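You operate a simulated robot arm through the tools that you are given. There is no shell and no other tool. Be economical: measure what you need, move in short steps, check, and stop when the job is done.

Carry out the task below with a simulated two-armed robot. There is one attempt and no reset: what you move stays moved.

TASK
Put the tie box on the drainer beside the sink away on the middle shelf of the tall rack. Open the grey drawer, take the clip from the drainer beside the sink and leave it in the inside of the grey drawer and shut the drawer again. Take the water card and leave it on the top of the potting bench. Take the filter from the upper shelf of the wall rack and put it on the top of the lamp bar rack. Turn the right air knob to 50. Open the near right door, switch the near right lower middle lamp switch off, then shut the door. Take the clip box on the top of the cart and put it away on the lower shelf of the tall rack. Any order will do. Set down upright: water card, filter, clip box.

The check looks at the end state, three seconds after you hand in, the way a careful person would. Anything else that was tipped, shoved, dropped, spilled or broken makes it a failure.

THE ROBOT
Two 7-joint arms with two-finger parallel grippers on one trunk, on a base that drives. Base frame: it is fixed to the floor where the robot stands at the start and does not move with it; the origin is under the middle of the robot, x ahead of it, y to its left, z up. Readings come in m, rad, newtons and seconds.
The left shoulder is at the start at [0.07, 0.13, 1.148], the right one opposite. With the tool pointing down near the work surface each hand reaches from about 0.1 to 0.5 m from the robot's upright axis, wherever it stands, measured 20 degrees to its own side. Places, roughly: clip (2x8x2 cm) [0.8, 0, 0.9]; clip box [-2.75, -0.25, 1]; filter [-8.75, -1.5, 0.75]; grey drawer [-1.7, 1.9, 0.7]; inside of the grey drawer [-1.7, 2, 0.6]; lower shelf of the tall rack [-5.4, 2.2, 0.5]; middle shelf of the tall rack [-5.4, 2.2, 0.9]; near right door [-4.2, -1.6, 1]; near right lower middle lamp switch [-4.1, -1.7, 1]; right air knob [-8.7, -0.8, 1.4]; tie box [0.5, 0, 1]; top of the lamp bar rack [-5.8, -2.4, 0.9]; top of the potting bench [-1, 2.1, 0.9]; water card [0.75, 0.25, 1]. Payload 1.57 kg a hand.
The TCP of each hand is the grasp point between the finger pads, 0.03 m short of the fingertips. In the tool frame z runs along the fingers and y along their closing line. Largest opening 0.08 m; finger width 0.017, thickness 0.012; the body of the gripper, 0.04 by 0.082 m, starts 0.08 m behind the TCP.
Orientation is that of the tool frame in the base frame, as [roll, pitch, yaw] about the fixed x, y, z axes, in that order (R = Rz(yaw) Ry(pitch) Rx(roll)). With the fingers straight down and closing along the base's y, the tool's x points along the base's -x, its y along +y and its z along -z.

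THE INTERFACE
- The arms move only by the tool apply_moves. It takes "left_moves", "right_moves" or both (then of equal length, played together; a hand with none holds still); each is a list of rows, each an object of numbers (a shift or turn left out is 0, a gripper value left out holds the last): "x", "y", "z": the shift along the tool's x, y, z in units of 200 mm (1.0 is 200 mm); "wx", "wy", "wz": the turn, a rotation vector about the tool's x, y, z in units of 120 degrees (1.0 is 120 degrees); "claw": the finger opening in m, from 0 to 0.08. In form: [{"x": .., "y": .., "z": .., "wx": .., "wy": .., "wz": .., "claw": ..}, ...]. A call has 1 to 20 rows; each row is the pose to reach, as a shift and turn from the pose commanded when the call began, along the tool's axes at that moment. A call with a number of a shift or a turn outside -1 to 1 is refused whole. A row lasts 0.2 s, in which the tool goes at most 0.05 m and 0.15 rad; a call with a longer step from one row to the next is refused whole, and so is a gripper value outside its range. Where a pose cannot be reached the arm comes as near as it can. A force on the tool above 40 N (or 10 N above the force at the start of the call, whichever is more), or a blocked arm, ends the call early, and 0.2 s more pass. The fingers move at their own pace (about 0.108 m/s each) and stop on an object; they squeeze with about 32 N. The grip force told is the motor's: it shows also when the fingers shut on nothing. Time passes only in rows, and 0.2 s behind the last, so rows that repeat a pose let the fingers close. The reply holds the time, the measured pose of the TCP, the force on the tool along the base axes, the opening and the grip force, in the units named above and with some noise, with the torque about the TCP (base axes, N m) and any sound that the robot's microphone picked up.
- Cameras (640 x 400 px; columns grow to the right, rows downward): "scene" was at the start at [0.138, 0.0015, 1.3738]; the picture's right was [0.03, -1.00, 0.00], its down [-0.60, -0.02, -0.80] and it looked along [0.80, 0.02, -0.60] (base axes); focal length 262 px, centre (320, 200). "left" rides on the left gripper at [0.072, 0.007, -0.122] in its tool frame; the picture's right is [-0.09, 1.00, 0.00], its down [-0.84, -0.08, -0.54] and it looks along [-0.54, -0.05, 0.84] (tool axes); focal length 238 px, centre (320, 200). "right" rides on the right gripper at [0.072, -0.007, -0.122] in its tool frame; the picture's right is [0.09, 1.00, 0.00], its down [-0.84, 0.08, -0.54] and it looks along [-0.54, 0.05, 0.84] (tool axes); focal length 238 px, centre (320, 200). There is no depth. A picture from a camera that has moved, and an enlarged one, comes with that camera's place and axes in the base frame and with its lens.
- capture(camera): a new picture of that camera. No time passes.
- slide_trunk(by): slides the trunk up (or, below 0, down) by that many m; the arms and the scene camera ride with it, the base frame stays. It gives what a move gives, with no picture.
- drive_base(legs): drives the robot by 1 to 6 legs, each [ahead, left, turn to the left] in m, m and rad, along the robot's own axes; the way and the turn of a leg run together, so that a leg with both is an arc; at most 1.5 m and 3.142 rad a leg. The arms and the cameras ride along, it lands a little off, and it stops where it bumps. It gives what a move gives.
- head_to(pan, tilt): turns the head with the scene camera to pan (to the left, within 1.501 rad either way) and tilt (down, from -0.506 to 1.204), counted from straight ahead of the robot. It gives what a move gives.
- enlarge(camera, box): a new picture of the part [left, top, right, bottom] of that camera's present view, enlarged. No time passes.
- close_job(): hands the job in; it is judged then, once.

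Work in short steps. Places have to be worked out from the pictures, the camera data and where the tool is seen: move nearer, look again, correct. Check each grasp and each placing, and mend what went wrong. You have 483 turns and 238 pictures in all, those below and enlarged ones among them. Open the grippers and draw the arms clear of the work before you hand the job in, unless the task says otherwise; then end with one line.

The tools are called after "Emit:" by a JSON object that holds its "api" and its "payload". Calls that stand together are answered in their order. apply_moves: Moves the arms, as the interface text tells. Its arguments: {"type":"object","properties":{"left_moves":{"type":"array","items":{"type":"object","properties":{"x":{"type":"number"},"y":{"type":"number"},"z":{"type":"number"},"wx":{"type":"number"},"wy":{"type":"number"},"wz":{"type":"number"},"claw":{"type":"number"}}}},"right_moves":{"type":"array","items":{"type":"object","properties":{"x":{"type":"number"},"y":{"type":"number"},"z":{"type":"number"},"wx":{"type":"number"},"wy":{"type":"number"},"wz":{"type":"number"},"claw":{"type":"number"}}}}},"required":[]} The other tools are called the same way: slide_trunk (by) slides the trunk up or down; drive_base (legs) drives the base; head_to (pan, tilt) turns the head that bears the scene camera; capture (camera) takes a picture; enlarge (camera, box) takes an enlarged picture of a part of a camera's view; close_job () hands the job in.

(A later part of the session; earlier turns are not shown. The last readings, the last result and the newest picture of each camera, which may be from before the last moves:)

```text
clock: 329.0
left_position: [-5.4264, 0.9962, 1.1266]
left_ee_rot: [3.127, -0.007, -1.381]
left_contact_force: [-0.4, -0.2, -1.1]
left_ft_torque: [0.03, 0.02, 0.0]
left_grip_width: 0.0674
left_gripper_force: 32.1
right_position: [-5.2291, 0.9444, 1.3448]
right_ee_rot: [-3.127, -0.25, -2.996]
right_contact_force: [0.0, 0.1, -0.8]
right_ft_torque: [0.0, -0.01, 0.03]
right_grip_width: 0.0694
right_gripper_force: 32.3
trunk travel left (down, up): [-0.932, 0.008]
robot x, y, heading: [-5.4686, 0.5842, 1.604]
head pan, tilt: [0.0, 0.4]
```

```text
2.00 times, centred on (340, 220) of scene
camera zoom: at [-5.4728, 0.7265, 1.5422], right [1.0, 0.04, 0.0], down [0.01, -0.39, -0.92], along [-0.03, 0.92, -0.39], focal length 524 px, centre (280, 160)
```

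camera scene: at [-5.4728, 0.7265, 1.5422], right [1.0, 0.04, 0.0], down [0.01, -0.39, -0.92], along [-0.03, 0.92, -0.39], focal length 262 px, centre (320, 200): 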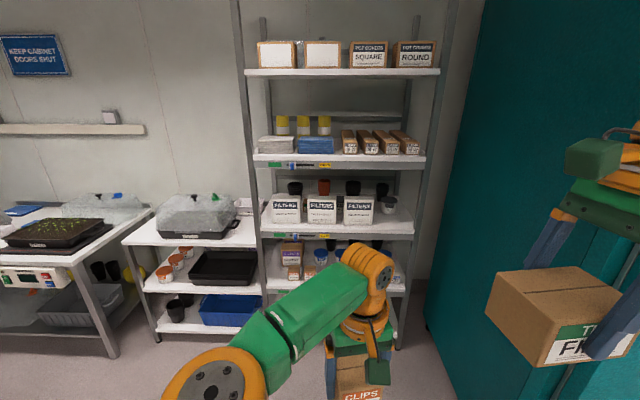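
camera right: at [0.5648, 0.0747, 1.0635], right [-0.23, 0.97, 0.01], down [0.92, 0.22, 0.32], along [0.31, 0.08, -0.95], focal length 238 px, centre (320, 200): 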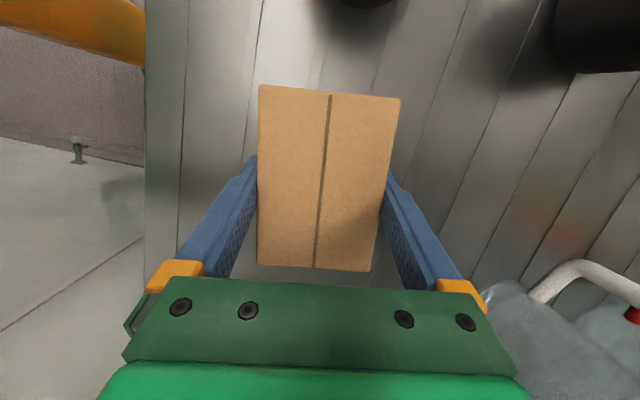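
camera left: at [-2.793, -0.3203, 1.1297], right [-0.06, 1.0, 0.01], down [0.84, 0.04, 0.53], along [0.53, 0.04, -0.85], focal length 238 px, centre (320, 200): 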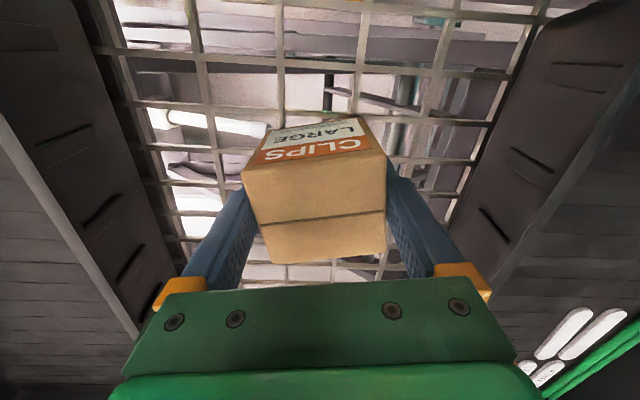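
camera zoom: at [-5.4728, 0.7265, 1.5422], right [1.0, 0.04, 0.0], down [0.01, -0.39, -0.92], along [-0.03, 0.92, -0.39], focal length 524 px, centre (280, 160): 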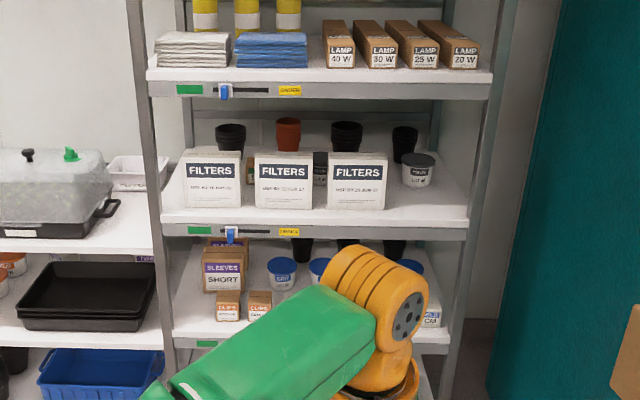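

The fourth shelf holds other CLIPS boxes (lower shelf), the FILTERS shelf is the middle one with free space at its right front. I need exact shelf heights: lower the trunk and look again.

Emit:
{"api": "slide_trunk", "payload": {"by": -0.4}}

Emit:
{"api": "head_to", "payload": {"pan": -0.05, "tilt": 0.2}}

Emit:
{"api": "capture", "payload": {"camera": "scene"}}

```text
clock: 332.8
left_position: [-5.4269, 0.9965, 0.7252]
left_ee_rot: [3.128, -0.008, -1.382]
left_contact_force: [0.6, 0.3, -1.0]
left_ft_torque: [0.01, 0.02, 0.0]
left_grip_width: 0.0675
left_gripper_force: 32.3
right_position: [-5.2294, 0.9432, 0.9452]
right_ee_rot: [-3.128, -0.249, -2.995]
right_contact_force: [0.5, -0.1, -1.1]
right_ft_torque: [-0.02, -0.05, -0.03]
right_grip_width: 0.0694
right_gripper_force: 31.6
trunk travel left (down, up): [-0.532, 0.408]
robot x, y, heading: [-5.4695, 0.5836, 1.603]
head pan, tilt: [0.0, 0.4]
```

```text
clock: 333.5
left_position: [-5.4265, 0.9967, 0.726]
left_ee_rot: [3.127, -0.01, -1.382]
left_contact_force: [-0.6, 0.0, -1.4]
left_ft_torque: [0.01, 0.03, -0.04]
left_grip_width: 0.0674
left_gripper_force: 31.7
right_position: [-5.23, 0.9439, 0.9452]
right_ee_rot: [-3.128, -0.251, -2.997]
right_contact_force: [0.1, 1.3, -0.9]
right_ft_torque: [-0.01, 0.01, -0.01]
right_grip_width: 0.0693
right_gripper_force: 32.1
trunk travel left (down, up): [-0.532, 0.408]
robot x, y, heading: [-5.4708, 0.5844, 1.603]
head pan, tilt: [-0.051, 0.201]
```

```text
107 pictures are left
camera scene: at [-5.4681, 0.7268, 1.1607], right [1.0, -0.02, 0.0], down [0.0, -0.2, -0.98], along [0.02, 0.98, -0.2], focal length 262 px, centre (320, 200)
```

scene: 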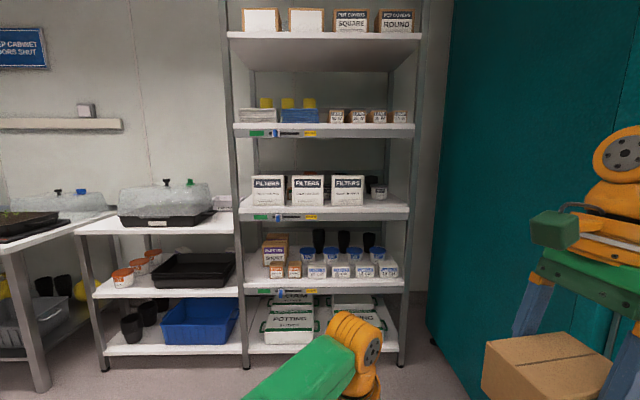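

Shelf 3 (middle) is at z≈0.88 and shelf 4 (lower) at z≈0.53, front edge y≈1.90. Look closer at the free space on both.

Emit:
{"api": "enlarge", "payload": {"camera": "scene", "box": [230, 160, 430, 300]}}

```text
2.86 times, centred on (330, 230) of scene
camera zoom: at [-5.4681, 0.7268, 1.1607], right [1.0, -0.02, 0.0], down [0.0, -0.2, -0.98], along [0.02, 0.98, -0.2], focal length 748 px, centre (291, 114)
```

zoom: 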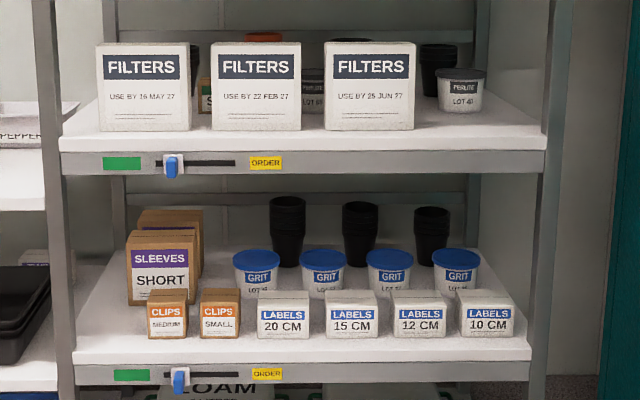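

Plan: set the clip box at the left front of the lower shelf (beside CLIPS MEDIUM), hand tilted so the wrist stays outside, then push it in. First drive closer.

Emit:
{"api": "apply_moves", "payload": {"left_moves": [{"wz": 0.03}, {"wz": 0.06}, {"wz": 0.09}], "right_moves": [{"y": -0.15}, {"y": -0.3}, {"y": -0.4}]}}

Emit:
{"api": "drive_base", "payload": {"legs": [[0.68, 0.05, -0.033]]}}

Emit:
{"api": "head_to", "payload": {"pan": 0.2, "tilt": 0.6}}

Emit:
{"api": "capture", "payload": {"camera": "scene"}}

Emit:
{"api": "capture", "payload": {"camera": "left"}}

```text
clock: 334.3
left_position: [-5.4281, 0.9961, 0.7264]
left_ee_rot: [3.129, -0.011, -1.571]
left_contact_force: [-0.3, 0.3, -1.6]
left_ft_torque: [-0.03, 0.02, 0.01]
left_grip_width: 0.0675
left_gripper_force: 32.0
right_position: [-5.2199, 0.869, 0.9422]
right_ee_rot: [-3.127, -0.25, -2.995]
right_contact_force: [0.0, -0.2, -1.5]
right_ft_torque: [0.0, 0.06, 0.0]
right_grip_width: 0.0693
right_gripper_force: 32.0
right hand out of reach, approached as far as the arm can: row 3
trunk travel left (down, up): [-0.532, 0.408]
robot x, y, heading: [-5.4693, 0.5855, 1.607]
head pan, tilt: [-0.051, 0.201]
```

```text
clock: 338.1
left_position: [-5.4706, 1.6671, 0.7249]
left_ee_rot: [3.13, -0.013, -1.611]
left_contact_force: [-0.7, 1.2, -0.7]
left_ft_torque: [0.03, 0.0, -0.01]
left_grip_width: 0.0673
left_gripper_force: 31.7
right_position: [-5.2688, 1.5333, 0.9426]
right_ee_rot: [-3.128, -0.251, -3.04]
right_contact_force: [0.0, -0.2, -1.1]
right_ft_torque: [-0.02, 0.02, 0.01]
right_grip_width: 0.0694
right_gripper_force: 31.8
trunk travel left (down, up): [-0.532, 0.408]
robot x, y, heading: [-5.5293, 1.2571, 1.562]
head pan, tilt: [-0.051, 0.201]
```

```text
clock: 338.9
left_position: [-5.4717, 1.6686, 0.7276]
left_ee_rot: [3.129, -0.013, -1.614]
left_contact_force: [-0.2, 0.5, -1.3]
left_ft_torque: [0.0, -0.03, 0.04]
left_grip_width: 0.0673
left_gripper_force: 31.8
right_position: [-5.2689, 1.5329, 0.9434]
right_ee_rot: [-3.128, -0.25, -3.038]
right_contact_force: [0.3, -0.9, -1.4]
right_ft_torque: [-0.04, -0.01, -0.01]
right_grip_width: 0.0694
right_gripper_force: 32.0
trunk travel left (down, up): [-0.532, 0.408]
robot x, y, heading: [-5.5324, 1.2578, 1.563]
head pan, tilt: [0.201, 0.6]
```

```text
105 pictures are left
camera scene: at [-5.5446, 1.3945, 1.1241], right [0.98, 0.19, 0.0], down [0.11, -0.55, -0.83], along [-0.16, 0.81, -0.56], focal length 262 px, centre (320, 200)
```

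scene: 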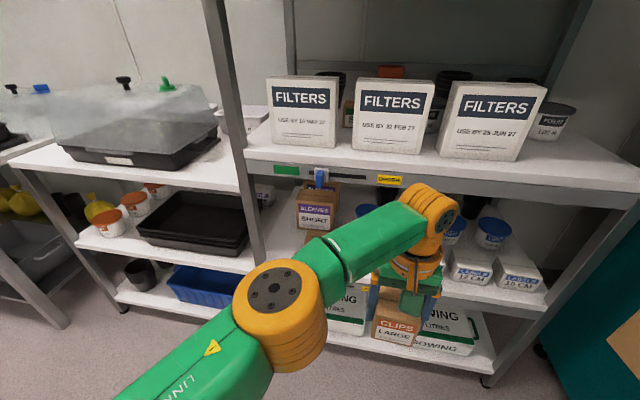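

```text
104 pictures are left
camera left: at [-5.4789, 1.598, 0.8497], right [-0.99, 0.13, 0.01], down [0.12, 0.84, 0.53], along [0.06, 0.53, -0.85], focal length 238 px, centre (320, 200)
```

left: 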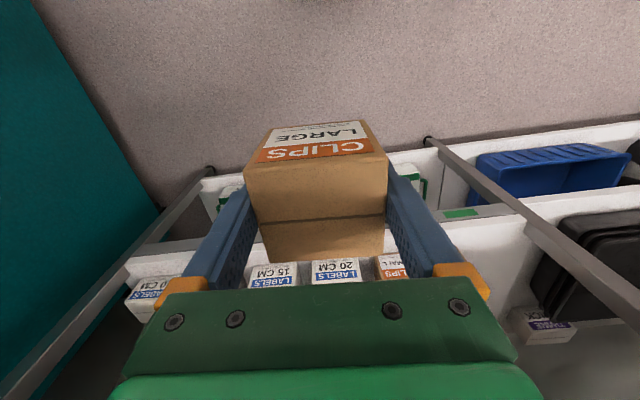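

Front edges: lower shelf y≈1.86, middle y≈1.88. Shift left, tilt the clip-box hand 23° forward and lower the trunk 9 cm.

Emit:
{"api": "drive_base", "payload": {"legs": [[0, 0.18, 0.008]]}}

Emit:
{"api": "apply_moves", "payload": {"left_moves": [{"y": 0.1, "wy": -0.05, "wz": -0.007}, {"y": 0.2, "wy": -0.1, "wz": -0.014}, {"y": 0.3, "wy": -0.15, "wz": -0.021}, {"y": 0.4, "wy": -0.19, "wz": -0.021}]}}

Emit:
{"api": "slide_trunk", "payload": {"by": -0.09}}

Emit:
{"api": "capture", "payload": {"camera": "scene"}}

Emit:
{"api": "capture", "payload": {"camera": "left"}}

```text
clock: 340.4
left_position: [-5.6502, 1.6687, 0.7257]
left_ee_rot: [3.129, -0.012, -1.606]
left_contact_force: [0.9, 0.5, -0.4]
left_ft_torque: [0.02, -0.04, -0.02]
left_grip_width: 0.0677
left_gripper_force: 32.1
right_position: [-5.4473, 1.5348, 0.9423]
right_ee_rot: [-3.129, -0.251, -3.031]
right_contact_force: [-0.2, 0.6, -0.6]
right_ft_torque: [-0.02, -0.03, -0.01]
right_grip_width: 0.0693
right_gripper_force: 31.6
trunk travel left (down, up): [-0.532, 0.408]
robot x, y, heading: [-5.7106, 1.2568, 1.569]
head pan, tilt: [0.201, 0.6]
```

```text
clock: 341.4
left_position: [-5.7314, 1.6718, 0.7262]
left_ee_rot: [3.138, 0.39, -1.565]
left_contact_force: [-0.2, 0.0, -0.2]
left_ft_torque: [-0.03, -0.01, -0.02]
left_grip_width: 0.0674
left_gripper_force: 32.1
right_position: [-5.4491, 1.5339, 0.9442]
right_ee_rot: [-3.128, -0.247, -3.031]
right_contact_force: [-0.5, -0.4, -1.0]
right_ft_torque: [-0.01, -0.02, 0.02]
right_grip_width: 0.0696
right_gripper_force: 32.2
trunk travel left (down, up): [-0.532, 0.408]
robot x, y, heading: [-5.7062, 1.2567, 1.566]
head pan, tilt: [0.201, 0.6]
```

```text
clock: 342.7
left_position: [-5.7313, 1.6719, 0.6362]
left_ee_rot: [3.136, 0.387, -1.566]
left_contact_force: [-0.5, -0.5, -0.9]
left_ft_torque: [-0.01, -0.03, -0.05]
left_grip_width: 0.0674
left_gripper_force: 32.1
right_position: [-5.4502, 1.534, 0.8533]
right_ee_rot: [-3.129, -0.249, -3.031]
right_contact_force: [0.5, -0.4, -0.3]
right_ft_torque: [-0.01, -0.03, -0.03]
right_grip_width: 0.0691
right_gripper_force: 32.2
trunk travel left (down, up): [-0.442, 0.498]
robot x, y, heading: [-5.7067, 1.2645, 1.571]
head pan, tilt: [0.201, 0.6]
```

```text
103 pictures are left
camera scene: at [-5.7238, 1.3948, 1.034], right [0.98, 0.2, 0.0], down [0.11, -0.55, -0.82], along [-0.16, 0.81, -0.57], focal length 262 px, centre (320, 200)
```

scene: 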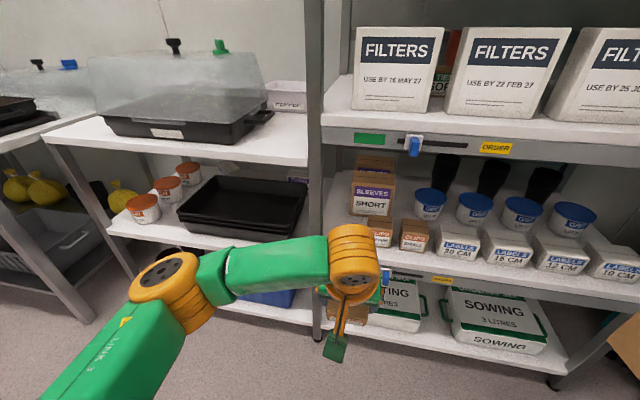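

```text
102 pictures are left
camera left: at [-5.737, 1.5594, 0.723], right [-1.0, 0.08, 0.04], down [0.08, 0.57, 0.82], along [0.04, 0.82, -0.58], focal length 238 px, centre (320, 200)
```

left: 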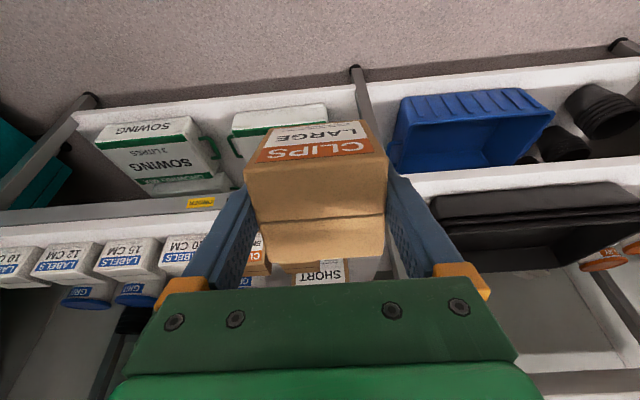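

The slot left of CLIPS MEDIUM spans x≈−5.81…−5.69. Drive ahead 16 cm, then extend with the arm.

Emit:
{"api": "drive_base", "payload": {"legs": [[0.16, 0.02, 0]]}}

Emit:
{"api": "apply_moves", "payload": {"left_moves": [{"x": -0.12, "z": 0.05}, {"x": -0.24, "z": 0.1}]}}

Emit:
{"api": "head_to", "payload": {"pan": 0.0, "tilt": 0.8}}

Emit:
{"api": "capture", "payload": {"camera": "scene"}}

Emit:
{"api": "capture", "payload": {"camera": "left"}}

```text
clock: 344.1
left_position: [-5.7502, 1.8333, 0.6363]
left_ee_rot: [3.136, 0.386, -1.565]
left_contact_force: [-0.6, -0.1, -0.9]
left_ft_torque: [-0.02, -0.02, 0.02]
left_grip_width: 0.0675
left_gripper_force: 32.6
right_position: [-5.4674, 1.6965, 0.8525]
right_ee_rot: [-3.128, -0.25, -3.032]
right_contact_force: [-0.1, -0.2, 0.0]
right_ft_torque: [0.03, 0.01, -0.01]
right_grip_width: 0.0693
right_gripper_force: 31.9
trunk travel left (down, up): [-0.442, 0.498]
robot x, y, heading: [-5.7277, 1.4202, 1.57]
head pan, tilt: [0.201, 0.6]
```

```text
clock: 344.7
left_position: [-5.7512, 1.8881, 0.6349]
left_ee_rot: [3.136, 0.383, -1.566]
left_contact_force: [0.4, 0.6, -1.0]
left_ft_torque: [0.02, 0.01, 0.01]
left_grip_width: 0.0675
left_gripper_force: 32.3
right_position: [-5.4681, 1.6974, 0.8527]
right_ee_rot: [-3.127, -0.25, -3.032]
right_contact_force: [0.0, 0.7, 0.6]
right_ft_torque: [0.0, -0.02, 0.0]
right_grip_width: 0.0693
right_gripper_force: 31.9
trunk travel left (down, up): [-0.442, 0.498]
robot x, y, heading: [-5.7262, 1.422, 1.574]
head pan, tilt: [0.201, 0.6]
```

```text
clock: 345.5
left_position: [-5.7511, 1.8867, 0.6351]
left_ee_rot: [3.137, 0.385, -1.567]
left_contact_force: [-0.2, -0.2, -0.6]
left_ft_torque: [0.02, 0.01, -0.01]
left_grip_width: 0.0675
left_gripper_force: 31.7
right_position: [-5.4683, 1.6971, 0.8536]
right_ee_rot: [-3.128, -0.249, -3.032]
right_contact_force: [-0.7, -1.0, -1.0]
right_ft_torque: [0.0, 0.05, -0.01]
right_grip_width: 0.0694
right_gripper_force: 31.7
trunk travel left (down, up): [-0.442, 0.498]
robot x, y, heading: [-5.7282, 1.4227, 1.566]
head pan, tilt: [0.0, 0.799]
```

```text
101 pictures are left
camera scene: at [-5.7259, 1.5508, 1.0172], right [1.0, 0.0, 0.0], down [0.0, -0.72, -0.7], along [0.0, 0.7, -0.72], focal length 262 px, centre (320, 200)
```

scene: 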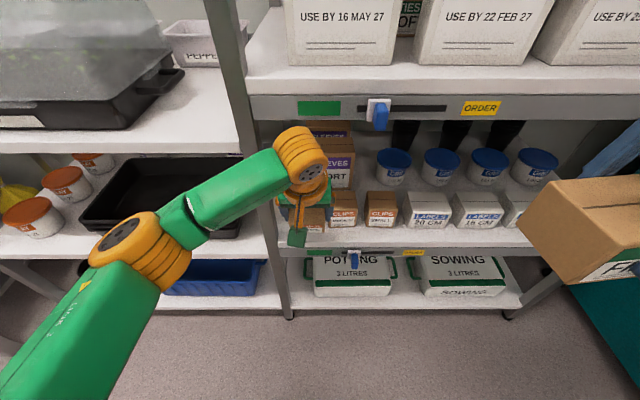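

```text
100 pictures are left
camera left: at [-5.7566, 1.7747, 0.7221], right [-1.0, 0.08, 0.04], down [0.08, 0.57, 0.82], along [0.04, 0.82, -0.58], focal length 238 px, centre (320, 200)
```

left: 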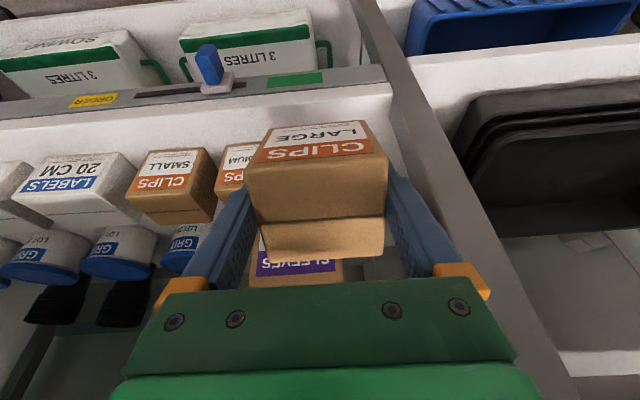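

Everything is clear: box over the slot, wrist in front of the middle shelf's lip. Lower 4.5 cm with the trunk.

Emit:
{"api": "slide_trunk", "payload": {"by": -0.04}}

Emit:
{"api": "capture", "payload": {"camera": "left"}}

```text
clock: 346.3
left_position: [-5.751, 1.8876, 0.5952]
left_ee_rot: [3.135, 0.387, -1.566]
left_contact_force: [-0.2, 0.0, -0.8]
left_ft_torque: [0.0, -0.02, 0.02]
left_grip_width: 0.0676
left_gripper_force: 31.3
right_position: [-5.4683, 1.6966, 0.8132]
right_ee_rot: [-3.128, -0.249, -3.03]
right_contact_force: [-0.4, -0.2, -1.6]
right_ft_torque: [-0.02, -0.01, -0.02]
right_grip_width: 0.0694
right_gripper_force: 32.2
trunk travel left (down, up): [-0.402, 0.538]
robot x, y, heading: [-5.7268, 1.4202, 1.572]
head pan, tilt: [0.0, 0.799]
```

```text
99 pictures are left
camera left: at [-5.7567, 1.7747, 0.6822], right [-1.0, 0.08, 0.04], down [0.08, 0.57, 0.82], along [0.04, 0.82, -0.58], focal length 238 px, centre (320, 200)
```

left: 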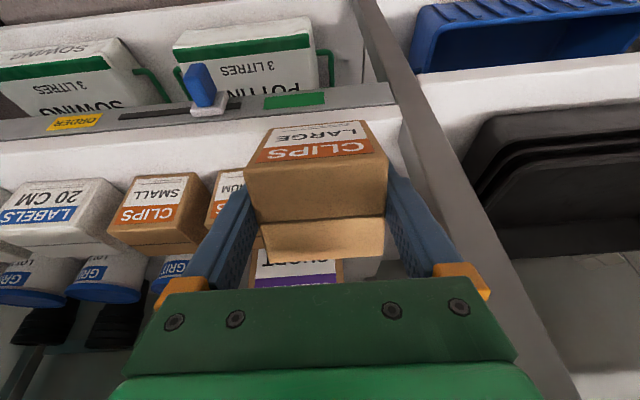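

Tight beside CLIPS MEDIUM, so back off 1 cm in y, then lower gently to contact.

Emit:
{"api": "apply_moves", "payload": {"left_moves": [{"x": 0.05, "z": -0.02}, {"x": 0.065, "z": 0.02}, {"x": 0.08, "z": 0.06}, {"x": 0.09, "z": 0.085}]}}

```text
clock: 347.3
left_position: [-5.7507, 1.8761, 0.5723]
left_ee_rot: [3.137, 0.385, -1.565]
left_contact_force: [1.0, 0.1, -0.7]
left_ft_torque: [-0.02, 0.01, -0.02]
left_grip_width: 0.0679
left_gripper_force: 32.4
right_position: [-5.469, 1.6965, 0.8132]
right_ee_rot: [-3.128, -0.248, -3.033]
right_contact_force: [0.2, 0.2, -1.1]
right_ft_torque: [0.02, 0.02, 0.02]
right_grip_width: 0.0692
right_gripper_force: 31.8
trunk travel left (down, up): [-0.402, 0.538]
robot x, y, heading: [-5.73, 1.4212, 1.572]
head pan, tilt: [0.0, 0.799]
```

No contact yet at 0.572. Continue down in small steps.

Emit:
{"api": "apply_moves", "payload": {"left_moves": [{"x": 0.01, "z": 0.025}, {"x": 0.02, "z": 0.05}, {"x": 0.03, "z": 0.075}]}}

Emit:
{"api": "capture", "payload": {"camera": "left"}}

```text
clock: 348.1
left_position: [-5.7518, 1.8776, 0.5566]
left_ee_rot: [3.136, 0.386, -1.565]
left_contact_force: [0.2, 0.0, -0.4]
left_ft_torque: [0.01, 0.0, 0.0]
left_grip_width: 0.0673
left_gripper_force: 31.6
right_position: [-5.4694, 1.6971, 0.8122]
right_ee_rot: [-3.128, -0.249, -3.034]
right_contact_force: [-0.1, 0.2, -1.1]
right_ft_torque: [0.05, -0.02, 0.02]
right_grip_width: 0.0695
right_gripper_force: 32.4
trunk travel left (down, up): [-0.402, 0.538]
robot x, y, heading: [-5.7268, 1.4222, 1.572]
head pan, tilt: [0.0, 0.799]
```

```text
98 pictures are left
camera left: at [-5.7569, 1.7646, 0.6436], right [-1.0, 0.08, 0.04], down [0.08, 0.57, 0.82], along [0.04, 0.82, -0.58], focal length 238 px, centre (320, 200)
```

left: 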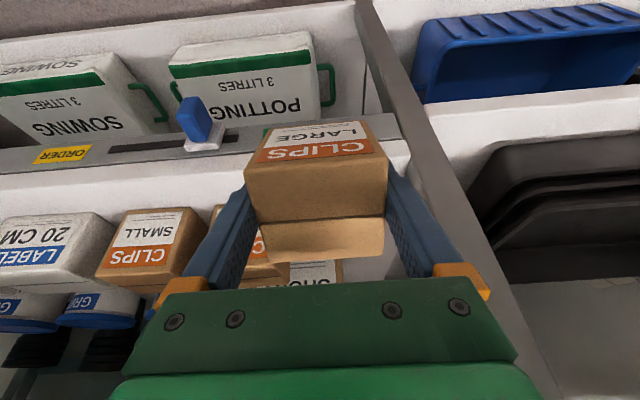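

No contact because the shelf's front edge is really at y≈1.915, z≈0.50. Raise, move 6 cm further in, and lower again.

Emit:
{"api": "apply_moves", "payload": {"left_moves": [{"x": -0.06, "z": -0.14}, {"x": -0.113, "z": -0.278}, {"x": -0.25, "z": -0.22}, {"x": -0.377, "z": -0.17}]}}

Emit:
{"api": "capture", "payload": {"camera": "left"}}

Emit:
{"api": "capture", "payload": {"camera": "scene"}}

```text
clock: 349.1
left_position: [-5.7513, 1.9359, 0.6175]
left_ee_rot: [3.136, 0.385, -1.566]
left_contact_force: [0.9, 1.2, -1.7]
left_ft_torque: [0.0, 0.01, -0.03]
left_grip_width: 0.0673
left_gripper_force: 31.8
right_position: [-5.4689, 1.697, 0.813]
right_ee_rot: [-3.128, -0.25, -3.034]
right_contact_force: [-0.7, 1.5, -1.1]
right_ft_torque: [0.01, 0.01, 0.02]
right_grip_width: 0.0693
right_gripper_force: 32.0
trunk travel left (down, up): [-0.402, 0.538]
robot x, y, heading: [-5.728, 1.421, 1.571]
head pan, tilt: [0.0, 0.799]
```

```text
97 pictures are left
camera left: at [-5.7577, 1.8233, 0.7043], right [-1.0, 0.08, 0.04], down [0.08, 0.57, 0.82], along [0.04, 0.82, -0.58], focal length 238 px, centre (320, 200)
```

left: 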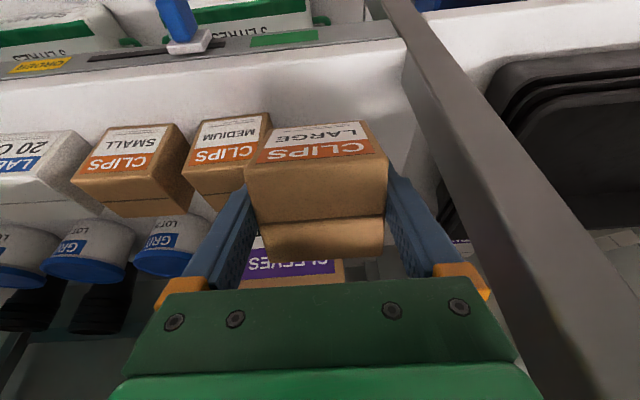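

```text
96 pictures are left
camera scene: at [-5.7255, 1.5508, 0.9771], right [1.0, 0.0, 0.0], down [0.0, -0.72, -0.7], along [0.0, 0.7, -0.72], focal length 262 px, centre (320, 200)
```

scene: 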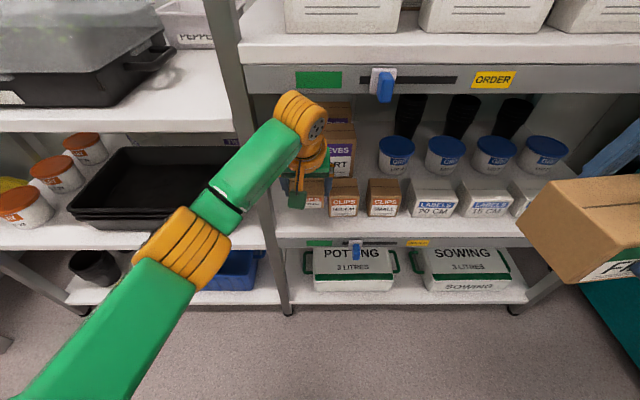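

Now well over the shelf with ~1 cm gap to CLIPS MEDIUM. Lower gently to contact.

Emit:
{"api": "apply_moves", "payload": {"left_moves": [{"x": 0.035, "z": 0.09}, {"x": 0.07, "z": 0.175}, {"x": 0.085, "z": 0.21}, {"x": 0.1, "z": 0.245}, {"x": 0.11, "z": 0.27}]}}

```text
clock: 350.3
left_position: [-5.7501, 1.9359, 0.5579]
left_ee_rot: [3.136, 0.387, -1.566]
left_contact_force: [-0.4, 0.1, -1.2]
left_ft_torque: [-0.01, -0.03, -0.01]
left_grip_width: 0.0674
left_gripper_force: 31.2
right_position: [-5.4682, 1.6958, 0.8129]
right_ee_rot: [-3.128, -0.25, -3.033]
right_contact_force: [0.1, 0.0, -0.9]
right_ft_torque: [0.01, -0.01, 0.04]
right_grip_width: 0.0695
right_gripper_force: 32.4
trunk travel left (down, up): [-0.402, 0.538]
robot x, y, heading: [-5.7268, 1.4177, 1.567]
head pan, tilt: [0.0, 0.799]
```

Emit:
{"api": "apply_moves", "payload": {"left_moves": [{"x": 0.01, "z": 0.024}, {"x": 0.02, "z": 0.048}, {"x": 0.03, "z": 0.072}]}}

Emit:
{"api": "capture", "payload": {"camera": "left"}}

```text
clock: 351.1
left_position: [-5.7503, 1.9331, 0.5484]
left_ee_rot: [3.139, 0.397, -1.566]
left_contact_force: [-2.5, 2.4, 31.2]
left_ft_torque: [-0.07, -0.16, -0.06]
left_grip_width: 0.0679
left_gripper_force: 32.1
right_position: [-5.4691, 1.6918, 0.8154]
right_ee_rot: [-3.135, -0.247, -3.028]
right_contact_force: [1.0, -0.1, 0.3]
right_ft_torque: [0.01, -0.01, 0.01]
right_grip_width: 0.0694
right_gripper_force: 32.3
trunk travel left (down, up): [-0.402, 0.538]
robot x, y, heading: [-5.7274, 1.4197, 1.57]
head pan, tilt: [0.0, 0.799]
```

```text
95 pictures are left
camera left: at [-5.7568, 1.8187, 0.6337], right [-1.0, 0.08, 0.04], down [0.08, 0.56, 0.82], along [0.04, 0.82, -0.57], focal length 238 px, centre (320, 200)
```

left: 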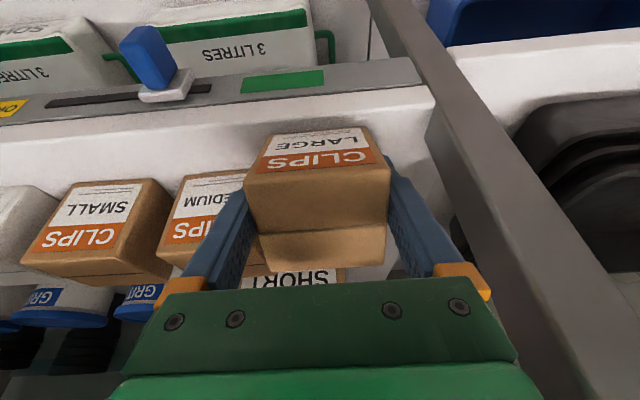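

Touching (31 N). Ease up slightly and open just enough.

Emit:
{"api": "apply_moves", "payload": {"left_moves": [{"x": -0.01, "z": -0.024}, {"x": -0.01, "z": -0.024, "claw": 0.074}, {"x": -0.01, "z": -0.024, "claw": 0.079}, {"x": -0.01, "z": -0.024, "claw": 0.08}]}}

Emit:
{"api": "capture", "payload": {"camera": "left"}}

```text
clock: 352.1
left_position: [-5.7511, 1.9342, 0.5466]
left_ee_rot: [3.136, 0.386, -1.567]
left_contact_force: [-0.3, -1.2, 0.4]
left_ft_torque: [0.03, -0.05, 0.0]
left_grip_width: 0.0799
left_gripper_force: 0.0
right_position: [-5.4681, 1.696, 0.8125]
right_ee_rot: [-3.128, -0.25, -3.033]
right_contact_force: [0.4, -0.1, -0.9]
right_ft_torque: [0.02, 0.01, 0.02]
right_grip_width: 0.0692
right_gripper_force: 31.8
trunk travel left (down, up): [-0.402, 0.538]
robot x, y, heading: [-5.7308, 1.4167, 1.572]
head pan, tilt: [0.0, 0.799]
```

```text
94 pictures are left
camera left: at [-5.7571, 1.8219, 0.6347], right [-1.0, 0.08, 0.04], down [0.08, 0.57, 0.82], along [0.04, 0.82, -0.58], focal length 238 px, centre (320, 200)
```

left: 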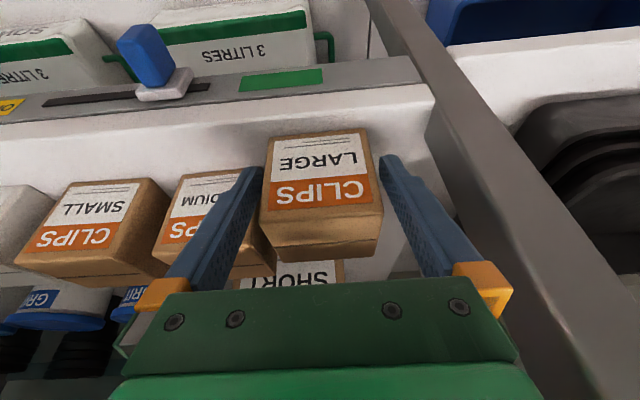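

The clip box settled upright on the shelf. Withdraw the left hand backwards.

Emit:
{"api": "apply_moves", "payload": {"left_moves": [{"x": 0.15, "z": -0.06}, {"x": 0.3, "z": -0.12}, {"x": 0.46, "z": -0.19}, {"x": 0.6, "z": -0.26}]}}

Emit:
{"api": "drive_base", "payload": {"legs": [[-0.25, 0, 0]]}}

Emit:
{"api": "capture", "payload": {"camera": "scene"}}

```text
clock: 353.1
left_position: [-5.749, 1.8037, 0.5529]
left_ee_rot: [3.137, 0.386, -1.567]
left_contact_force: [-0.6, -0.7, -0.9]
left_ft_torque: [-0.01, 0.0, 0.0]
left_grip_width: 0.08
left_gripper_force: 0.1
right_position: [-5.4684, 1.6964, 0.8128]
right_ee_rot: [-3.127, -0.25, -3.031]
right_contact_force: [-0.4, -1.0, -1.3]
right_ft_torque: [-0.01, -0.04, 0.03]
right_grip_width: 0.0691
right_gripper_force: 32.4
trunk travel left (down, up): [-0.402, 0.538]
robot x, y, heading: [-5.7274, 1.4177, 1.571]
head pan, tilt: [0.0, 0.799]
```

```text
clock: 354.9
left_position: [-5.7477, 1.5487, 0.5519]
left_ee_rot: [3.137, 0.387, -1.569]
left_contact_force: [-0.2, -0.3, 0.3]
left_ft_torque: [0.01, -0.01, 0.0]
left_grip_width: 0.0802
left_gripper_force: 0.0
right_position: [-5.4687, 1.4401, 0.8139]
right_ee_rot: [-3.128, -0.25, -3.036]
right_contact_force: [-0.3, -0.1, -0.4]
right_ft_torque: [0.03, 0.02, -0.01]
right_grip_width: 0.0692
right_gripper_force: 31.8
trunk travel left (down, up): [-0.402, 0.538]
robot x, y, heading: [-5.724, 1.1671, 1.565]
head pan, tilt: [0.0, 0.799]
```

```text
93 pictures are left
camera scene: at [-5.7261, 1.2952, 0.9772], right [1.0, 0.0, 0.0], down [0.0, -0.72, -0.7], along [0.0, 0.7, -0.72], focal length 262 px, centre (320, 200)
```

scene: 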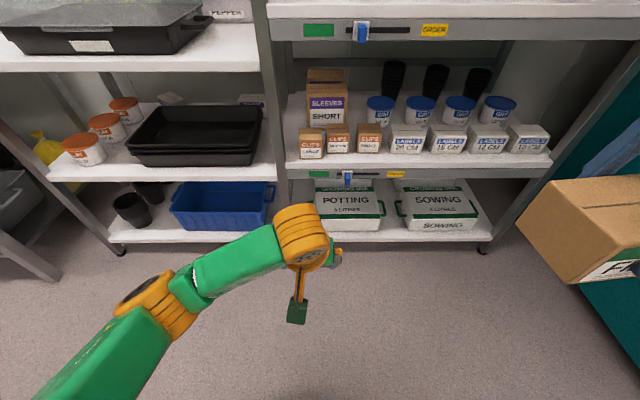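

The clip box stands in line beside CLIPS MEDIUM. Now turn the tie-box hand about the vertical to face the rack (default yaw), and draw the left hand back.

Emit:
{"api": "apply_moves", "payload": {"right_moves": [{"wx": 0.0173, "wy": -0.0009, "wz": -0.0678}, {"wx": 0.0346, "wy": -0.0018, "wz": -0.1356}, {"wx": 0.0519, "wy": -0.0027, "wz": -0.2034}, {"wx": 0.0692, "wy": -0.0036, "wz": -0.2712}, {"wx": 0.0865, "wy": -0.0045, "wz": -0.339}, {"wx": 0.1038, "wy": -0.0054, "wz": -0.4068}, {"wx": 0.1211, "wy": -0.0063, "wz": -0.4746}, {"wx": 0.1384, "wy": -0.0072, "wz": -0.5424}, {"wx": 0.1557, "wy": -0.0081, "wz": -0.6102}, {"wx": 0.173, "wy": -0.009, "wz": -0.678}], "left_moves": [{"x": 0.1}, {"x": 0.2}, {"x": 0.3}, {"x": 0.4}, {"x": 0.4}, {"x": 0.4}, {"x": 0.4}, {"x": 0.4}, {"x": 0.4}, {"x": 0.4}]}}

Emit:
{"api": "slide_trunk", "payload": {"by": 0.22}}

Emit:
{"api": "head_to", "payload": {"pan": -0.3, "tilt": 0.5}}

Emit:
{"api": "capture", "payload": {"camera": "scene"}}

```text
clock: 357.1
left_position: [-5.7496, 1.4763, 0.5213]
left_ee_rot: [3.137, 0.386, -1.568]
left_contact_force: [0.4, -0.1, 0.6]
left_ft_torque: [-0.01, 0.01, -0.01]
left_grip_width: 0.0801
left_gripper_force: 0.0
right_position: [-5.4802, 1.4407, 0.7915]
right_ee_rot: [-3.126, -0.249, -1.566]
right_contact_force: [0.1, -0.4, -0.2]
right_ft_torque: [0.0, 0.01, 0.0]
right_grip_width: 0.0695
right_gripper_force: 31.9
right hand out of reach, approached as far as the arm can: row 2, 3, 4, 5, 6, 7, 8, 9, 10
trunk travel left (down, up): [-0.402, 0.538]
robot x, y, heading: [-5.7287, 1.1663, 1.563]
head pan, tilt: [0.0, 0.799]
```

```text
clock: 359.5
left_position: [-5.7492, 1.4754, 0.7409]
left_ee_rot: [3.137, 0.385, -1.567]
left_contact_force: [-0.1, -0.7, 0.9]
left_ft_torque: [0.02, -0.01, 0.01]
left_grip_width: 0.0801
left_gripper_force: 0.1
right_position: [-5.4803, 1.4409, 1.011]
right_ee_rot: [-3.128, -0.248, -1.569]
right_contact_force: [-0.2, -0.1, -1.9]
right_ft_torque: [0.02, -0.01, -0.02]
right_grip_width: 0.0697
right_gripper_force: 31.9
trunk travel left (down, up): [-0.622, 0.318]
robot x, y, heading: [-5.7269, 1.1673, 1.561]
head pan, tilt: [0.0, 0.799]
```

```text
clock: 360.3
left_position: [-5.7493, 1.4746, 0.7421]
left_ee_rot: [3.137, 0.387, -1.569]
left_contact_force: [-0.1, -0.1, 0.6]
left_ft_torque: [0.02, -0.02, 0.03]
left_grip_width: 0.08
left_gripper_force: 0.0
right_position: [-5.4793, 1.4404, 1.0107]
right_ee_rot: [-3.128, -0.249, -1.57]
right_contact_force: [1.0, 0.1, -0.7]
right_ft_torque: [-0.01, 0.0, 0.04]
right_grip_width: 0.0694
right_gripper_force: 32.2
trunk travel left (down, up): [-0.622, 0.318]
robot x, y, heading: [-5.7252, 1.1653, 1.564]
head pan, tilt: [-0.3, 0.499]
```

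```text
92 pictures are left
camera scene: at [-5.6993, 1.3018, 1.223], right [0.95, -0.3, 0.0], down [-0.14, -0.46, -0.88], along [0.26, 0.84, -0.48], focal length 262 px, centre (320, 200)
```

scene: 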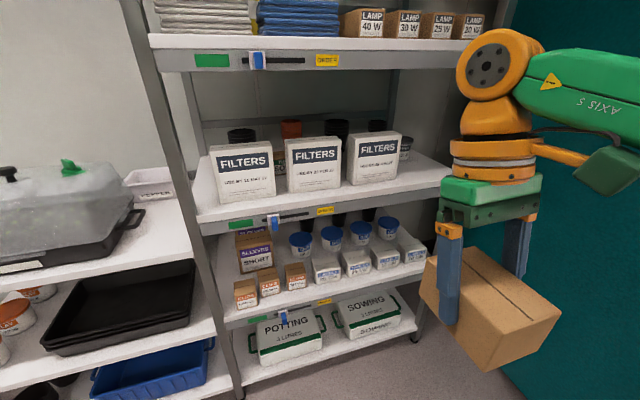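

Free place on the middle shelf: x from −5.235 to ≈−5.07, front edge y≈1.915. Drive over, then tilt the right hand.

Emit:
{"api": "drive_base", "payload": {"legs": [[0, -0.325, 0.01], [0.24, 0, 0]]}}

Emit:
{"api": "apply_moves", "payload": {"right_moves": [{"wy": -0.065}, {"wy": -0.13}, {"wy": -0.195}, {"wy": -0.26}, {"wy": -0.31}]}}

Emit:
{"api": "capture", "payload": {"camera": "scene"}}

Emit:
{"api": "capture", "payload": {"camera": "right"}}

```text
clock: 363.8
left_position: [-5.4327, 1.7129, 0.7418]
left_ee_rot: [3.138, 0.387, -1.556]
left_contact_force: [0.4, -0.2, 0.2]
left_ft_torque: [-0.02, 0.01, 0.02]
left_grip_width: 0.0802
left_gripper_force: 0.0
right_position: [-5.163, 1.6787, 1.0112]
right_ee_rot: [-3.126, -0.248, -1.559]
right_contact_force: [0.1, -0.5, -0.7]
right_ft_torque: [0.0, 0.0, 0.04]
right_grip_width: 0.0692
right_gripper_force: 32.1
trunk travel left (down, up): [-0.622, 0.318]
robot x, y, heading: [-5.4047, 1.4035, 1.585]
head pan, tilt: [-0.3, 0.499]
```

```text
clock: 365.0
left_position: [-5.4331, 1.7134, 0.7417]
left_ee_rot: [3.137, 0.388, -1.559]
left_contact_force: [0.3, -0.3, -1.0]
left_ft_torque: [-0.01, 0.01, 0.02]
left_grip_width: 0.08
left_gripper_force: 0.0
right_position: [-5.1628, 1.6801, 1.0108]
right_ee_rot: [-3.127, 0.403, -1.55]
right_contact_force: [0.3, 1.3, 0.0]
right_ft_torque: [-0.03, 0.0, -0.03]
right_grip_width: 0.0692
right_gripper_force: 31.8
trunk travel left (down, up): [-0.622, 0.318]
robot x, y, heading: [-5.4064, 1.4052, 1.576]
head pan, tilt: [-0.3, 0.499]
```

```text
91 pictures are left
camera scene: at [-5.3808, 1.5397, 1.2231], right [0.96, -0.29, 0.0], down [-0.14, -0.46, -0.88], along [0.25, 0.84, -0.48], focal length 262 px, centre (320, 200)
```

scene: 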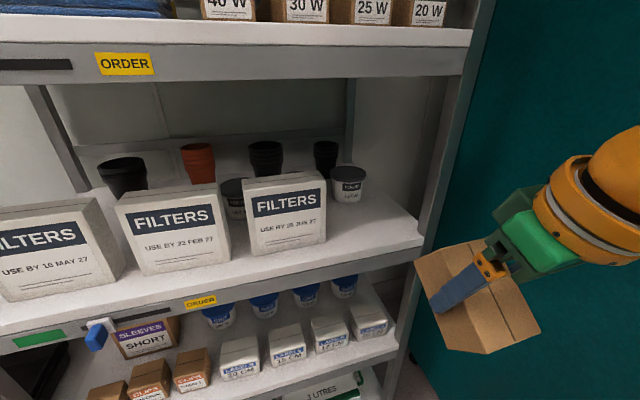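

```text
90 pictures are left
camera right: at [-5.1565, 1.5663, 1.0952], right [-0.99, -0.1, -0.05], down [-0.1, 0.56, 0.83], along [-0.05, 0.83, -0.56], focal length 238 px, centre (320, 200)
```

right: 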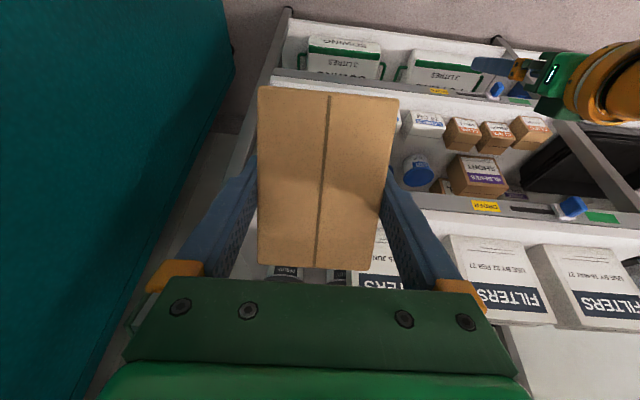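

Free x-range −5.235…−5.045. Tilt slightly more for clearance under the upper shelf's lip, drive 8 cm ahead, and look.

Emit:
{"api": "apply_moves", "payload": {"right_moves": [{"wy": -0.035, "y": -0.05}, {"wy": -0.07, "y": -0.1}]}}

Emit:
{"api": "drive_base", "payload": {"legs": [[0.08, 0, 0]]}}

Emit:
{"api": "apply_moves", "payload": {"right_moves": [{"x": -0.155, "z": 0.155}, {"x": -0.31, "z": 0.31}, {"x": -0.46, "z": 0.46}, {"x": -0.62, "z": 0.615}]}}

Emit:
{"api": "capture", "payload": {"camera": "scene"}}

Emit:
{"api": "capture", "payload": {"camera": "right"}}

```text
clock: 365.6
left_position: [-5.4324, 1.7131, 0.742]
left_ee_rot: [3.136, 0.388, -1.561]
left_contact_force: [-0.3, 0.0, 0.1]
left_ft_torque: [0.01, -0.04, 0.01]
left_grip_width: 0.08
left_gripper_force: 0.1
right_position: [-5.1435, 1.6801, 1.0115]
right_ee_rot: [-3.126, 0.551, -1.549]
right_contact_force: [-0.6, -0.2, -0.3]
right_ft_torque: [-0.03, -0.01, 0.01]
right_grip_width: 0.0689
right_gripper_force: 31.7
trunk travel left (down, up): [-0.622, 0.318]
robot x, y, heading: [-5.4072, 1.4066, 1.576]
head pan, tilt: [-0.3, 0.499]
```

```text
clock: 366.6
left_position: [-5.4337, 1.795, 0.7411]
left_ee_rot: [3.136, 0.387, -1.558]
left_contact_force: [0.0, 0.6, -1.1]
left_ft_torque: [-0.01, 0.0, -0.04]
left_grip_width: 0.0803
left_gripper_force: 0.1
right_position: [-5.1446, 1.7609, 1.0118]
right_ee_rot: [-3.126, 0.548, -1.546]
right_contact_force: [0.2, 0.2, -1.0]
right_ft_torque: [0.03, 0.0, 0.01]
right_grip_width: 0.0693
right_gripper_force: 31.7
trunk travel left (down, up): [-0.622, 0.318]
robot x, y, heading: [-5.4082, 1.4807, 1.579]
head pan, tilt: [-0.3, 0.499]
```

```text
clock: 367.6
left_position: [-5.4347, 1.796, 0.741]
left_ee_rot: [3.135, 0.384, -1.558]
left_contact_force: [0.0, -0.3, 0.4]
left_ft_torque: [0.01, 0.04, 0.0]
left_grip_width: 0.08
left_gripper_force: 0.2
right_position: [-5.1459, 1.9337, 0.9682]
right_ee_rot: [-3.124, 0.545, -1.546]
right_contact_force: [-1.0, -0.2, -0.5]
right_ft_torque: [-0.04, -0.01, 0.01]
right_grip_width: 0.0691
right_gripper_force: 32.5
trunk travel left (down, up): [-0.622, 0.318]
robot x, y, heading: [-5.4079, 1.4839, 1.577]
head pan, tilt: [-0.3, 0.499]
```

```text
89 pictures are left
camera scene: at [-5.382, 1.623, 1.2229], right [0.96, -0.29, 0.0], down [-0.14, -0.46, -0.88], along [0.25, 0.84, -0.48], focal length 262 px, centre (320, 200)
```

scene: 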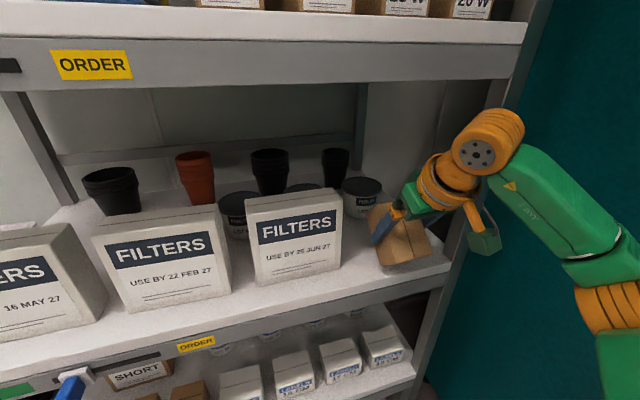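

```text
88 pictures are left
camera right: at [-5.1376, 1.8082, 1.0351], right [-0.99, -0.09, -0.06], down [-0.1, 0.43, 0.9], along [-0.06, 0.9, -0.44], focal length 238 px, centre (320, 200)
```

right: 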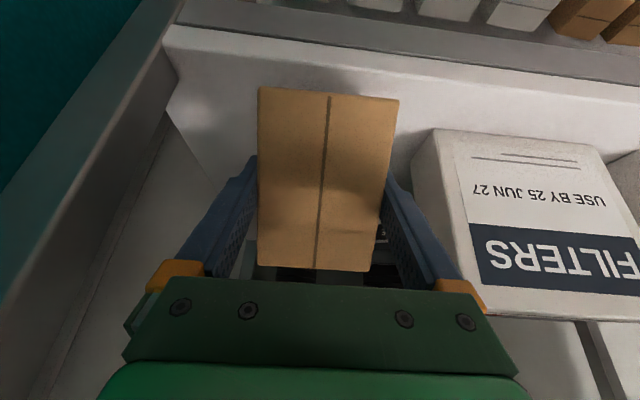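

Over the free place. Lower gently to contact.

Emit:
{"api": "apply_moves", "payload": {"right_moves": [{"x": 0.026, "z": 0.0425}, {"x": 0.052, "z": 0.085}, {"x": 0.065, "z": 0.106}, {"x": 0.078, "z": 0.127}, {"x": 0.091, "z": 0.148}]}}

Emit:
{"api": "capture", "payload": {"camera": "scene"}}

```text
clock: 368.8
left_position: [-5.4359, 1.7904, 0.7431]
left_ee_rot: [3.139, 0.392, -1.556]
left_contact_force: [-0.3, 0.1, -0.1]
left_ft_torque: [-0.04, 0.01, 0.02]
left_grip_width: 0.08
left_gripper_force: 0.1
right_position: [-5.1475, 1.9245, 0.9414]
right_ee_rot: [-3.125, 0.558, -1.545]
right_contact_force: [2.4, -1.3, 31.3]
right_ft_torque: [-0.01, 0.54, -0.09]
right_grip_width: 0.0699
right_gripper_force: 32.1
trunk travel left (down, up): [-0.622, 0.318]
robot x, y, heading: [-5.4104, 1.4861, 1.578]
head pan, tilt: [-0.3, 0.499]
```

```text
87 pictures are left
camera scene: at [-5.3847, 1.6136, 1.2243], right [0.96, -0.29, 0.0], down [-0.14, -0.45, -0.88], along [0.25, 0.84, -0.47], focal length 262 px, centre (320, 200)
```

scene: 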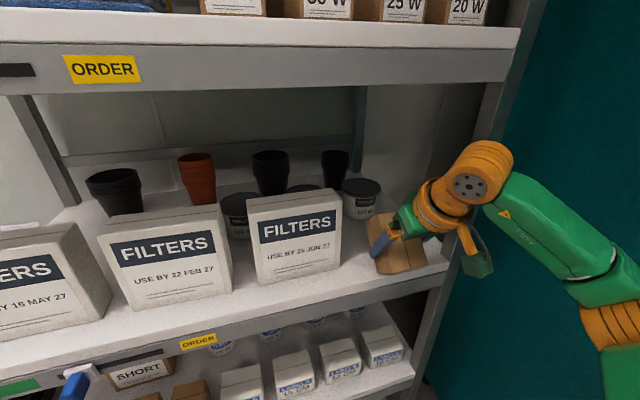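

Contact. Lift a touch, move 2 cm further in with slightly less tilt, then release so the box settles flat.

Emit:
{"api": "apply_moves", "payload": {"right_moves": [{"x": -0.03, "z": -0.03}, {"x": -0.11, "z": 0.015, "wy": 0.03}, {"x": -0.115, "z": 0.02, "wy": 0.06}, {"x": -0.115, "z": 0.02, "wy": 0.06}]}}

Emit:
{"api": "apply_moves", "payload": {"right_moves": [{"x": 0.008, "z": 0.012}, {"x": 0.016, "z": 0.024}]}}

```text
clock: 369.8
left_position: [-5.4335, 1.7951, 0.7426]
left_ee_rot: [3.137, 0.386, -1.56]
left_contact_force: [-0.7, 0.0, 0.0]
left_ft_torque: [-0.01, 0.03, 0.0]
left_grip_width: 0.0799
left_gripper_force: 0.0
right_position: [-5.1456, 1.9526, 0.9437]
right_ee_rot: [-3.124, 0.42, -1.548]
right_contact_force: [-0.2, 0.9, 0.0]
right_ft_torque: [0.02, 0.0, -0.01]
right_grip_width: 0.0697
right_gripper_force: 31.8
trunk travel left (down, up): [-0.622, 0.318]
robot x, y, heading: [-5.4094, 1.4859, 1.575]
head pan, tilt: [-0.3, 0.499]
```

```text
clock: 370.4
left_position: [-5.4342, 1.7933, 0.7418]
left_ee_rot: [3.137, 0.388, -1.559]
left_contact_force: [-0.5, 0.1, 0.1]
left_ft_torque: [-0.02, 0.03, -0.05]
left_grip_width: 0.0799
left_gripper_force: 0.0
right_position: [-5.1457, 1.9506, 0.941]
right_ee_rot: [-3.125, 0.425, -1.55]
right_contact_force: [2.2, 2.6, 9.8]
right_ft_torque: [0.12, 0.19, -0.07]
right_grip_width: 0.0696
right_gripper_force: 31.5
trunk travel left (down, up): [-0.622, 0.318]
robot x, y, heading: [-5.4093, 1.4859, 1.575]
head pan, tilt: [-0.3, 0.499]
```

Light contact with the near edge at ≈1.94. Release.

Emit:
{"api": "apply_moves", "payload": {"right_moves": [{"claw": 0.072}, {"claw": 0.076}, {"claw": 0.08}, {"claw": 0.08}]}}

Emit:
{"api": "capture", "payload": {"camera": "right"}}

Emit:
{"api": "enlarge", "payload": {"camera": "scene", "box": [300, 130, 500, 300]}}

```text
clock: 371.4
left_position: [-5.4343, 1.7944, 0.7426]
left_ee_rot: [3.136, 0.385, -1.558]
left_contact_force: [0.0, -0.2, 0.6]
left_ft_torque: [0.0, 0.0, 0.04]
left_grip_width: 0.08
left_gripper_force: 0.2
right_position: [-5.146, 1.9514, 0.9398]
right_ee_rot: [-3.127, 0.422, -1.548]
right_contact_force: [-0.3, -1.0, -0.1]
right_ft_torque: [-0.01, 0.0, -0.02]
right_grip_width: 0.08
right_gripper_force: 0.0
trunk travel left (down, up): [-0.622, 0.318]
robot x, y, heading: [-5.4068, 1.4886, 1.582]
head pan, tilt: [-0.3, 0.499]
```

```text
86 pictures are left
camera right: at [-5.1391, 1.8353, 1.021], right [-0.99, -0.1, -0.05], down [-0.1, 0.54, 0.84], along [-0.06, 0.84, -0.55], focal length 238 px, centre (320, 200)
```

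right: 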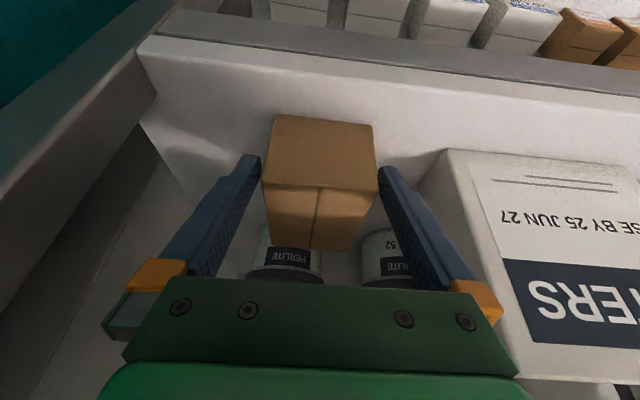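

```text
2.35 times, centred on (400, 215) of scene
camera zoom: at [-5.3818, 1.6209, 1.2231], right [0.96, -0.29, 0.0], down [-0.14, -0.46, -0.88], along [0.25, 0.84, -0.48], focal length 616 px, centre (132, 165)
```

zoom: 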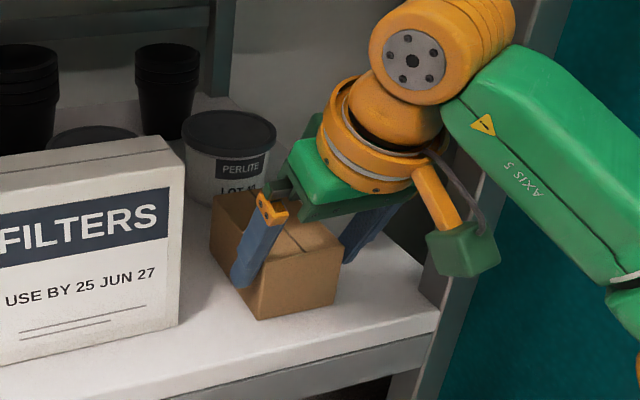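

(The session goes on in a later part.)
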